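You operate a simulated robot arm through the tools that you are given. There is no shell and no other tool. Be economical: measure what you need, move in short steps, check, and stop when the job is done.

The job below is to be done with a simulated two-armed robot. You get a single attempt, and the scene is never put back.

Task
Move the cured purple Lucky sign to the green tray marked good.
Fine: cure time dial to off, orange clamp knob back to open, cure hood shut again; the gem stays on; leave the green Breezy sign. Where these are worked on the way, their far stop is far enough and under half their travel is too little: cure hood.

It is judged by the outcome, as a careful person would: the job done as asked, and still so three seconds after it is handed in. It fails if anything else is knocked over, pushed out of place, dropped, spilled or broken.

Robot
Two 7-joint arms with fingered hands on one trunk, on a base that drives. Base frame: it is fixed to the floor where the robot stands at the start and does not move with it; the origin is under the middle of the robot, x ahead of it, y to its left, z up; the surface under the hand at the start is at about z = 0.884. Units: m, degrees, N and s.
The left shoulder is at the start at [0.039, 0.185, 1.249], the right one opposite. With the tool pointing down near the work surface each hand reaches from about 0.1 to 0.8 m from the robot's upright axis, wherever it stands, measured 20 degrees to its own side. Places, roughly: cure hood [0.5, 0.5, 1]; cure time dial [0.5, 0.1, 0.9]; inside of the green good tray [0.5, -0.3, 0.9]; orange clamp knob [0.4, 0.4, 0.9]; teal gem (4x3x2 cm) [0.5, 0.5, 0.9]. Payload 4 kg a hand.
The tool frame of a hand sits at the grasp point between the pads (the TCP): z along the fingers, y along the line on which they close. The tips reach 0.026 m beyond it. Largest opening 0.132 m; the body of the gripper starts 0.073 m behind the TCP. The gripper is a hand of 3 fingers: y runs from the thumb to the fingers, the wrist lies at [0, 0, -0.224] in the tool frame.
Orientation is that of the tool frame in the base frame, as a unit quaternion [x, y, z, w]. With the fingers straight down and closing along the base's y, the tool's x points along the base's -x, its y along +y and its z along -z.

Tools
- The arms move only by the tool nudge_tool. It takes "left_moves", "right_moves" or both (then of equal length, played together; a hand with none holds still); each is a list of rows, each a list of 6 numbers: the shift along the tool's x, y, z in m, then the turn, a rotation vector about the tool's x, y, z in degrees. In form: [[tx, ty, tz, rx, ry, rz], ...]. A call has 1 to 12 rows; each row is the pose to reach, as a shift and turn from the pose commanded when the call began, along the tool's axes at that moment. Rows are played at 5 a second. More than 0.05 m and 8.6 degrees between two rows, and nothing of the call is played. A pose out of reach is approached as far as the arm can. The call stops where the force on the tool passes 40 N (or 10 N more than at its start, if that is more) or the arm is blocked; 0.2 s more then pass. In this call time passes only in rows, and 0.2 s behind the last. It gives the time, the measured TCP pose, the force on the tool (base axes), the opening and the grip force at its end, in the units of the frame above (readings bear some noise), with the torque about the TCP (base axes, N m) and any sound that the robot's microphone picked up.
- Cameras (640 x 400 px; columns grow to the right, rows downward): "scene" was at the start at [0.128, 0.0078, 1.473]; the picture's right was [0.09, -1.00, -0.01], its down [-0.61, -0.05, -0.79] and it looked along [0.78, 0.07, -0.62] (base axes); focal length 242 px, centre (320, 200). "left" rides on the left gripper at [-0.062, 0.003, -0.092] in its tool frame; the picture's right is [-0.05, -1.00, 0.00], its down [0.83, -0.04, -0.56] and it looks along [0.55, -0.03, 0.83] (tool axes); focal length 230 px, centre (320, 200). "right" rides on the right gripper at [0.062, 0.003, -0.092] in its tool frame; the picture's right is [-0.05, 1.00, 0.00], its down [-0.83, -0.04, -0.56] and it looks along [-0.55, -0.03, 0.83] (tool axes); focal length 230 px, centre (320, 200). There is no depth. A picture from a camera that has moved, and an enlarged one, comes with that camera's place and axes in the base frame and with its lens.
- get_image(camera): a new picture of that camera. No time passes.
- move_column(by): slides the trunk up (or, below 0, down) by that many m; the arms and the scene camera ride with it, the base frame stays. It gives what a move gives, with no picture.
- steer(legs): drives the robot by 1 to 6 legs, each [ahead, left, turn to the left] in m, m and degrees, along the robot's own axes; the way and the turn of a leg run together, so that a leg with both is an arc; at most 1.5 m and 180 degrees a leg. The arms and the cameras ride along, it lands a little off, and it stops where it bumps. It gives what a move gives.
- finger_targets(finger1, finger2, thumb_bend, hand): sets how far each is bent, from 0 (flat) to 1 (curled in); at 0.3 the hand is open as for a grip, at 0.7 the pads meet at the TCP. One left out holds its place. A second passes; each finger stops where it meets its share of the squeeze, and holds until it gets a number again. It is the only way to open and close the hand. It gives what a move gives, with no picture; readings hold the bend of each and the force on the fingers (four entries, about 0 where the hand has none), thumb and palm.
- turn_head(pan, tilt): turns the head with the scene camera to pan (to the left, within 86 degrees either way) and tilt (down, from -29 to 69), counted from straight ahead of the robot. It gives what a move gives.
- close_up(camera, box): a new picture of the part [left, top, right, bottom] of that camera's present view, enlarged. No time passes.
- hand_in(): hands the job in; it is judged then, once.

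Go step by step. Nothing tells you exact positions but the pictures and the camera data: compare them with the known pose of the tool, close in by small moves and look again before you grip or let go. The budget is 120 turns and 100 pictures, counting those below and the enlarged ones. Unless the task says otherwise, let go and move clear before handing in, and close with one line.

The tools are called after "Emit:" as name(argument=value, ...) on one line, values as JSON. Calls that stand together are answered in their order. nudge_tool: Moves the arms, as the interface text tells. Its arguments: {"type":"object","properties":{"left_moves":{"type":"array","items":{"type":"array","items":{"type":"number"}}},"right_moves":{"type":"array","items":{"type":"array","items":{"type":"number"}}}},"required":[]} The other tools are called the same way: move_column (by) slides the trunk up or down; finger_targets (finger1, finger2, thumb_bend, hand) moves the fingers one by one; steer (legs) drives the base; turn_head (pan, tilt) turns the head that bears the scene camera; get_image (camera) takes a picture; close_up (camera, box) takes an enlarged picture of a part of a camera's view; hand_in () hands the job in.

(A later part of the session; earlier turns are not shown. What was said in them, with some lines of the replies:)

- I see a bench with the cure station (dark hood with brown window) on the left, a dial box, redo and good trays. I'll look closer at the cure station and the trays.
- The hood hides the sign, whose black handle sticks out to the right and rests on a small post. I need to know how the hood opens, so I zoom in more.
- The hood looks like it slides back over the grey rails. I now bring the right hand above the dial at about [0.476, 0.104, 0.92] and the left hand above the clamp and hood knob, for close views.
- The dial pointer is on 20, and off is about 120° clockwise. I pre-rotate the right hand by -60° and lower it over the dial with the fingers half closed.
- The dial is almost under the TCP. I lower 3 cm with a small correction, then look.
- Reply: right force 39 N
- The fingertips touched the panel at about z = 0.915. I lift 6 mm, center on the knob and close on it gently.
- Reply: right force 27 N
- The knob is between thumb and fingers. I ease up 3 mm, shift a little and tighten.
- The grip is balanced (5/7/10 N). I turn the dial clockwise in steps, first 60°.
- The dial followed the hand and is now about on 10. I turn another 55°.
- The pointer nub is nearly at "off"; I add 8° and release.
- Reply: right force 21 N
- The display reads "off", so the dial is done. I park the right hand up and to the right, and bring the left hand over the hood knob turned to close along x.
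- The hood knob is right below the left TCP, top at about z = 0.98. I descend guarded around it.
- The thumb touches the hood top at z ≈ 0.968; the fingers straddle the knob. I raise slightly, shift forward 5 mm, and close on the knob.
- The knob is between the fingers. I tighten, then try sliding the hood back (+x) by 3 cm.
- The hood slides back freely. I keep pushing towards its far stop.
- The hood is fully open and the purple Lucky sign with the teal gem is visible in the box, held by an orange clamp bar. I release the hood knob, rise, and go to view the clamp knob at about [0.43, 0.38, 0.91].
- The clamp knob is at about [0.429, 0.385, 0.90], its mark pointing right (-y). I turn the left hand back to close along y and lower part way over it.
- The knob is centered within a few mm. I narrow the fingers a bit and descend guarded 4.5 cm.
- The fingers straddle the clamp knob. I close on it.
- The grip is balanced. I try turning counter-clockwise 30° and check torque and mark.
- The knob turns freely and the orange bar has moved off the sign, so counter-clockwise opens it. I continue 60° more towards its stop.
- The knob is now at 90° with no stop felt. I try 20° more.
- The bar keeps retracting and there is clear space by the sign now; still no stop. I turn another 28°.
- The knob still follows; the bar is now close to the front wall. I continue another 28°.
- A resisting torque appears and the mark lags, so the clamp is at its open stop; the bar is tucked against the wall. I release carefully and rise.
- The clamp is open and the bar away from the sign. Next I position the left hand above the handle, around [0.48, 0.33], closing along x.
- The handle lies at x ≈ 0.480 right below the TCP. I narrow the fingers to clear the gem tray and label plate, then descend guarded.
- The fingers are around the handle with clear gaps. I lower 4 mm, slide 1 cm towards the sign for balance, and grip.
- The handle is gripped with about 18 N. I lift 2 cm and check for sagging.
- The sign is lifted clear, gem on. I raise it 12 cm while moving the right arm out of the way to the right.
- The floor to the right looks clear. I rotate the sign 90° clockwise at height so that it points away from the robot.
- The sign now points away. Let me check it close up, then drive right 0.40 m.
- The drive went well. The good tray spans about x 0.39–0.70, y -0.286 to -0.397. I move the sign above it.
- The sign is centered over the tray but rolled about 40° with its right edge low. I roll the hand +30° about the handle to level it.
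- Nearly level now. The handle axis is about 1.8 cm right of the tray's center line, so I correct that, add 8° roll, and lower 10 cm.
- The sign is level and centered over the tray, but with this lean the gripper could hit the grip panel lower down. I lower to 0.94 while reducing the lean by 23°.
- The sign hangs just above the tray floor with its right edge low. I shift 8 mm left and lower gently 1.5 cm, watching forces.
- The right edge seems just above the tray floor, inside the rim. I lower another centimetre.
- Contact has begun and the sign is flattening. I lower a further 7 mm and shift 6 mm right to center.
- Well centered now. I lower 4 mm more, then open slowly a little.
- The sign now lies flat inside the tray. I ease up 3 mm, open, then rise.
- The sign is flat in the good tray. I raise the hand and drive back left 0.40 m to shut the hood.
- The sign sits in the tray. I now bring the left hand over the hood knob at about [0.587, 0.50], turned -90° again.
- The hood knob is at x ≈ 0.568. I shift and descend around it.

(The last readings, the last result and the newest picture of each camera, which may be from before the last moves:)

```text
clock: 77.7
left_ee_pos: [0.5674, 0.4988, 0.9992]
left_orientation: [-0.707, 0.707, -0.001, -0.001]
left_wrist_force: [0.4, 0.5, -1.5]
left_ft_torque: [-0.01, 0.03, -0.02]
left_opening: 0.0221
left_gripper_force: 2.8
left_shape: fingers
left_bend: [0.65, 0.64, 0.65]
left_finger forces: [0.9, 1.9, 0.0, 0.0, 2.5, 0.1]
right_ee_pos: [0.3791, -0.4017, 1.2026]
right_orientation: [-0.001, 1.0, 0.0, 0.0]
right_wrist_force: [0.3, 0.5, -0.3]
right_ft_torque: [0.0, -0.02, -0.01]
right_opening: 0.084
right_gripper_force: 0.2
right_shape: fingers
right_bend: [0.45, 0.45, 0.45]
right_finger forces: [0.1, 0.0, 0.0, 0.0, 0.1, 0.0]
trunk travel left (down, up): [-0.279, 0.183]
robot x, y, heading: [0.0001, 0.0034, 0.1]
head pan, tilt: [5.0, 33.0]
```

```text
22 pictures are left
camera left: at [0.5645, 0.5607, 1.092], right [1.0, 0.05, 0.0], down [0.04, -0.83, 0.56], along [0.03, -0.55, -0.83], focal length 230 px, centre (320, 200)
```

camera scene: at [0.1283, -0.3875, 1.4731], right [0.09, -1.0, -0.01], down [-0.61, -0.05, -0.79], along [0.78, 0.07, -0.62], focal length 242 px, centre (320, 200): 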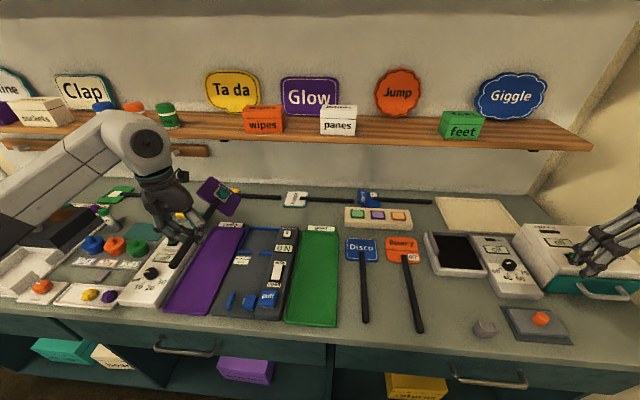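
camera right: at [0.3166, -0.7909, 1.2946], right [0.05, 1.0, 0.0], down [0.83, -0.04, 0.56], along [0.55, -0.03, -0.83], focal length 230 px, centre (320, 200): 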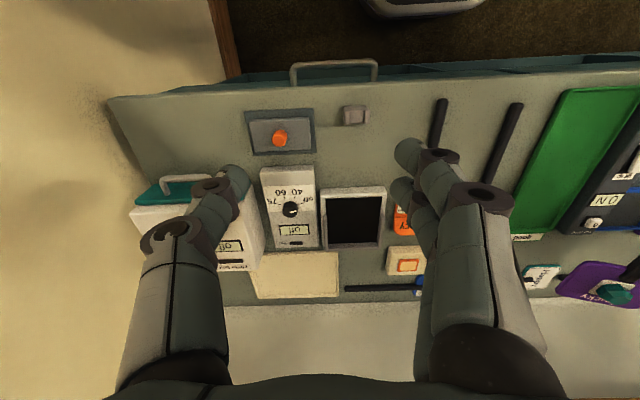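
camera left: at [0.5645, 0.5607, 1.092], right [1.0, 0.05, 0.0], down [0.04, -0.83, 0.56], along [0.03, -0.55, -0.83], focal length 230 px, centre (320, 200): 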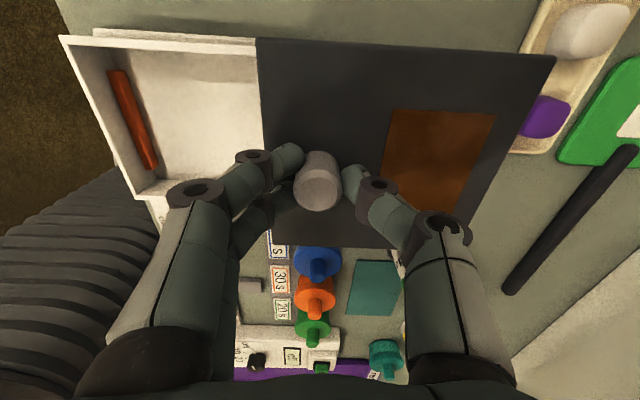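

The knob is held. I pull the hood shut towards the robot, 14 cm.

Emit:
nudge_tool(left_moves=[[0, 0.014, 0, 0, 0, 0], [0, 0.028, 0, 0, 0, 0], [0, 0.042, 0, 0, 0, 0], [0, 0.056, 0, 0, 0, 0], [0, 0.07, 0, 0, 0, 0], [0, 0.084, 0, 0, 0, 0], [0, 0.098, 0, 0, 0, 0], [0, 0.112, 0, 0, 0, 0], [0, 0.124, 0, 0, 0, 0], [0, 0.132, 0, 0, 0, 0], [0, 0.14, 0, 0, 0, 0]])

Emit:
get_image(camera="left")

Emit:
close_up(camera="scene", box=[80, 200, 260, 330])

```text
clock: 80.1
left_ee_pos: [0.4298, 0.4986, 1.0006]
left_orientation: [0.707, -0.707, 0.002, -0.002]
left_wrist_force: [7.5, 1.2, 2.3]
left_ft_torque: [0.03, -0.17, 0.06]
left_opening: 0.0254
left_gripper_force: 4.2
left_shape: fingers
left_bend: [0.66, 0.66, 0.63]
left_finger forces: [0.1, 0.0, 0.0, 0.1, 8.2, 0.1]
right_ee_pos: [0.3793, -0.4027, 1.202]
right_orientation: [0.0, 1.0, 0.001, -0.001]
right_wrist_force: [-0.1, 0.1, -0.9]
right_ft_torque: [0.02, 0.01, 0.03]
right_opening: 0.084
right_gripper_force: 0.0
right_shape: fingers
right_bend: [0.45, 0.45, 0.45]
right_finger forces: [0.0, 0.0, 0.0, 0.0, 0.1, 0.1]
trunk travel left (down, up): [-0.279, 0.183]
robot x, y, heading: [0.0005, -0.0001, -0.1]
head pan, tilt: [5.0, 33.0]
```

```text
21 pictures are left
camera left: at [0.4251, 0.5604, 1.093], right [1.0, 0.05, 0.0], down [0.04, -0.83, 0.55], along [0.03, -0.55, -0.83], focal length 230 px, centre (320, 200)
```

left: 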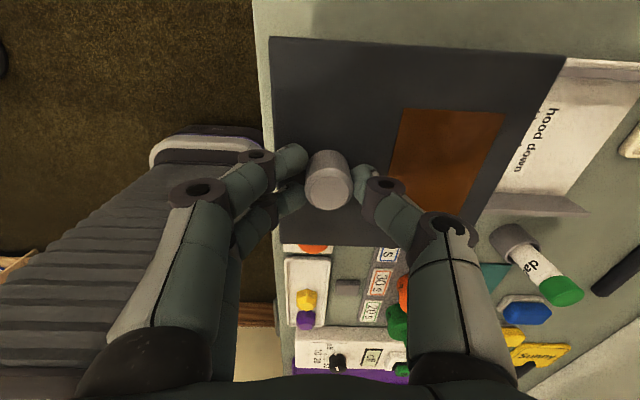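

```text
3.08 times, centred on (170, 265) of scene
camera zoom: at [0.1292, 0.0061, 1.473], right [0.09, -1.0, -0.01], down [-0.61, -0.05, -0.79], along [0.78, 0.07, -0.62], focal length 746 px, centre (782, 0)
```

zoom: 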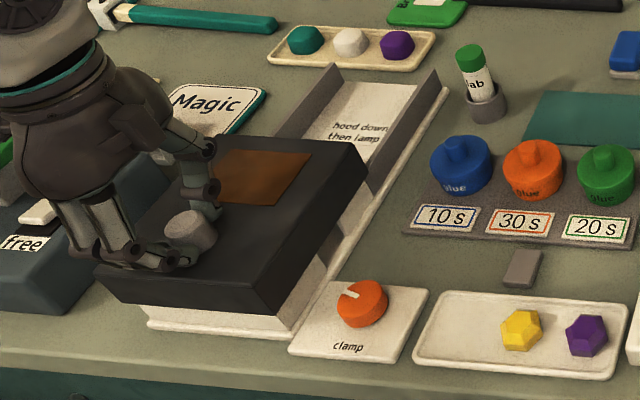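

The hood is back at its front stop. I press a few mm more, release, and rise clear.

Emit:
nudge_tool(left_moves=[[0, 0.006, 0, 0, 0, 0]])

Emit:
finger_targets(hand="left", finger1=0.48, finger2=0.48, thumb_bend=0.5)

Emit:
nudge_tool(left_moves=[[0, -0.003, -0.03, 0, 0, 0], [0, -0.003, -0.06, 0, 0, 0], [0, -0.003, -0.1, 0, 0, 0], [0, -0.003, -0.14, 0, 0, 0], [-0.04, -0.003, -0.16, 0, 0, 0], [-0.08, -0.003, -0.16, 0, 0, 0]])

Emit:
get_image(camera="scene")

Emit:
close_up(camera="scene", box=[80, 200, 320, 330])

Emit:
close_up(camera="scene", box=[380, 210, 560, 350])

```text
clock: 80.5
left_ee_pos: [0.423, 0.4983, 1.0008]
left_orientation: [0.708, -0.706, 0.001, -0.001]
left_wrist_force: [13.8, 3.5, 6.2]
left_ft_torque: [0.08, -0.41, 0.09]
left_opening: 0.03
left_gripper_force: 6.4
left_shape: fingers
left_bend: [0.66, 0.66, 0.62]
left_finger forces: [0.0, 0.1, 0.0, 0.0, 13.5, 0.1]
right_ee_pos: [0.3801, -0.4019, 1.2006]
right_orientation: [0.0, 1.0, -0.001, -0.001]
right_wrist_force: [0.6, -0.2, 0.2]
right_ft_torque: [-0.01, 0.01, 0.03]
right_opening: 0.0843
right_gripper_force: 0.0
right_shape: fingers
right_bend: [0.45, 0.45, 0.45]
right_finger forces: [0.0, 0.0, 0.0, 0.0, 0.0, 0.1]
trunk travel left (down, up): [-0.279, 0.183]
robot x, y, heading: [-0.0038, -0.0025, -0.0]
head pan, tilt: [5.0, 33.0]
```

```text
clock: 81.5
left_ee_pos: [0.4202, 0.4982, 0.9982]
left_orientation: [0.708, -0.707, 0.0, 0.0]
left_wrist_force: [0.6, -0.1, 1.0]
left_ft_torque: [-0.02, -0.06, 0.01]
left_opening: 0.0701
left_gripper_force: 0.2
left_shape: fingers
left_bend: [0.48, 0.48, 0.5]
left_finger forces: [0.1, 0.1, 0.0, 0.0, 1.2, 0.1]
right_ee_pos: [0.3795, -0.4026, 1.2027]
right_orientation: [-0.001, 1.0, 0.0, 0.0]
right_wrist_force: [0.0, 0.0, 0.6]
right_ft_torque: [0.02, -0.01, 0.0]
right_opening: 0.0842
right_gripper_force: 0.1
right_shape: fingers
right_bend: [0.45, 0.45, 0.45]
right_finger forces: [0.1, 0.1, 0.1, 0.0, 0.0, 0.1]
trunk travel left (down, up): [-0.279, 0.183]
robot x, y, heading: [0.0033, -0.0018, -0.1]
head pan, tilt: [5.0, 33.0]
```

```text
clock: 82.9
left_ee_pos: [0.4238, 0.5799, 1.1593]
left_orientation: [-0.707, 0.707, -0.001, -0.001]
left_wrist_force: [0.5, -0.4, 0.0]
left_ft_torque: [-0.02, 0.0, 0.01]
left_opening: 0.0705
left_gripper_force: 0.0
left_shape: fingers
left_bend: [0.48, 0.48, 0.5]
left_finger forces: [0.0, 0.0, 0.0, 0.0, 0.0, 0.1]
right_ee_pos: [0.3782, -0.4005, 1.2026]
right_orientation: [0.0, 1.0, 0.0, 0.0]
right_wrist_force: [1.1, 0.2, -0.4]
right_ft_torque: [0.01, 0.01, 0.01]
right_opening: 0.0841
right_gripper_force: 0.1
right_shape: fingers
right_bend: [0.45, 0.45, 0.45]
right_finger forces: [0.0, 0.0, 0.0, 0.0, 0.0, 0.0]
trunk travel left (down, up): [-0.279, 0.183]
robot x, y, heading: [0.0016, -0.0007, 0.0]
head pan, tilt: [5.0, 33.0]
```

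```text
19 pictures are left
camera scene: at [0.1274, 0.0072, 1.4731], right [0.09, -1.0, -0.01], down [-0.61, -0.05, -0.79], along [0.78, 0.07, -0.62], focal length 242 px, centre (320, 200)
```

scene: 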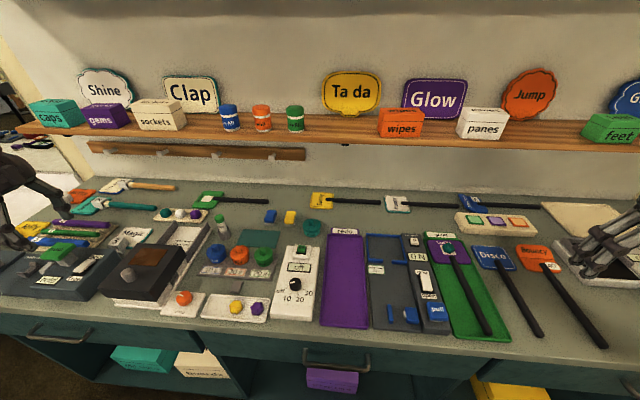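

```text
2.67 times, centred on (200, 265) of scene
camera zoom: at [0.1274, 0.0072, 1.4731], right [0.09, -1.0, -0.01], down [-0.61, -0.05, -0.79], along [0.78, 0.07, -0.62], focal length 647 px, centre (640, 27)
```

zoom: 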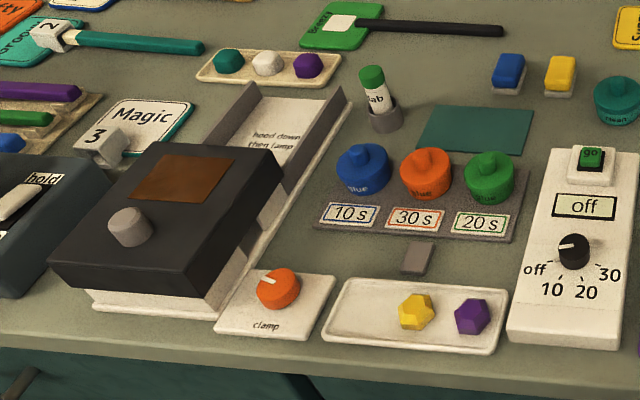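

```text
2.86 times, centred on (470, 280) of scene
camera zoom: at [0.1274, 0.0072, 1.4731], right [0.09, -1.0, -0.01], down [-0.61, -0.05, -0.79], along [0.78, 0.07, -0.62], focal length 693 px, centre (-109, -29)
```

zoom: 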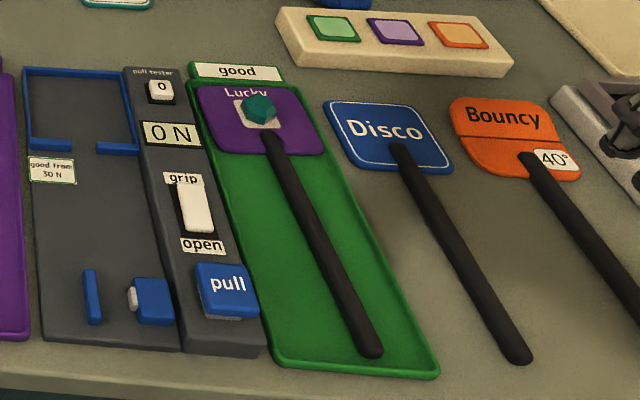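

The sign lies in the good tray with its gem on. The dial reads off, the clamp is open, the hood is shut, the Breezy sign has not moved, and both hands are clear.

Emit:
hand_in()

```text
The job is handed in.
```

The job is handed in: the purple Lucky sign lies flat in the green good tray with its gem on. The dial reads off, the clamp knob is turned back to its open stop, the hood is shut, and the green Breezy sign was left alone.
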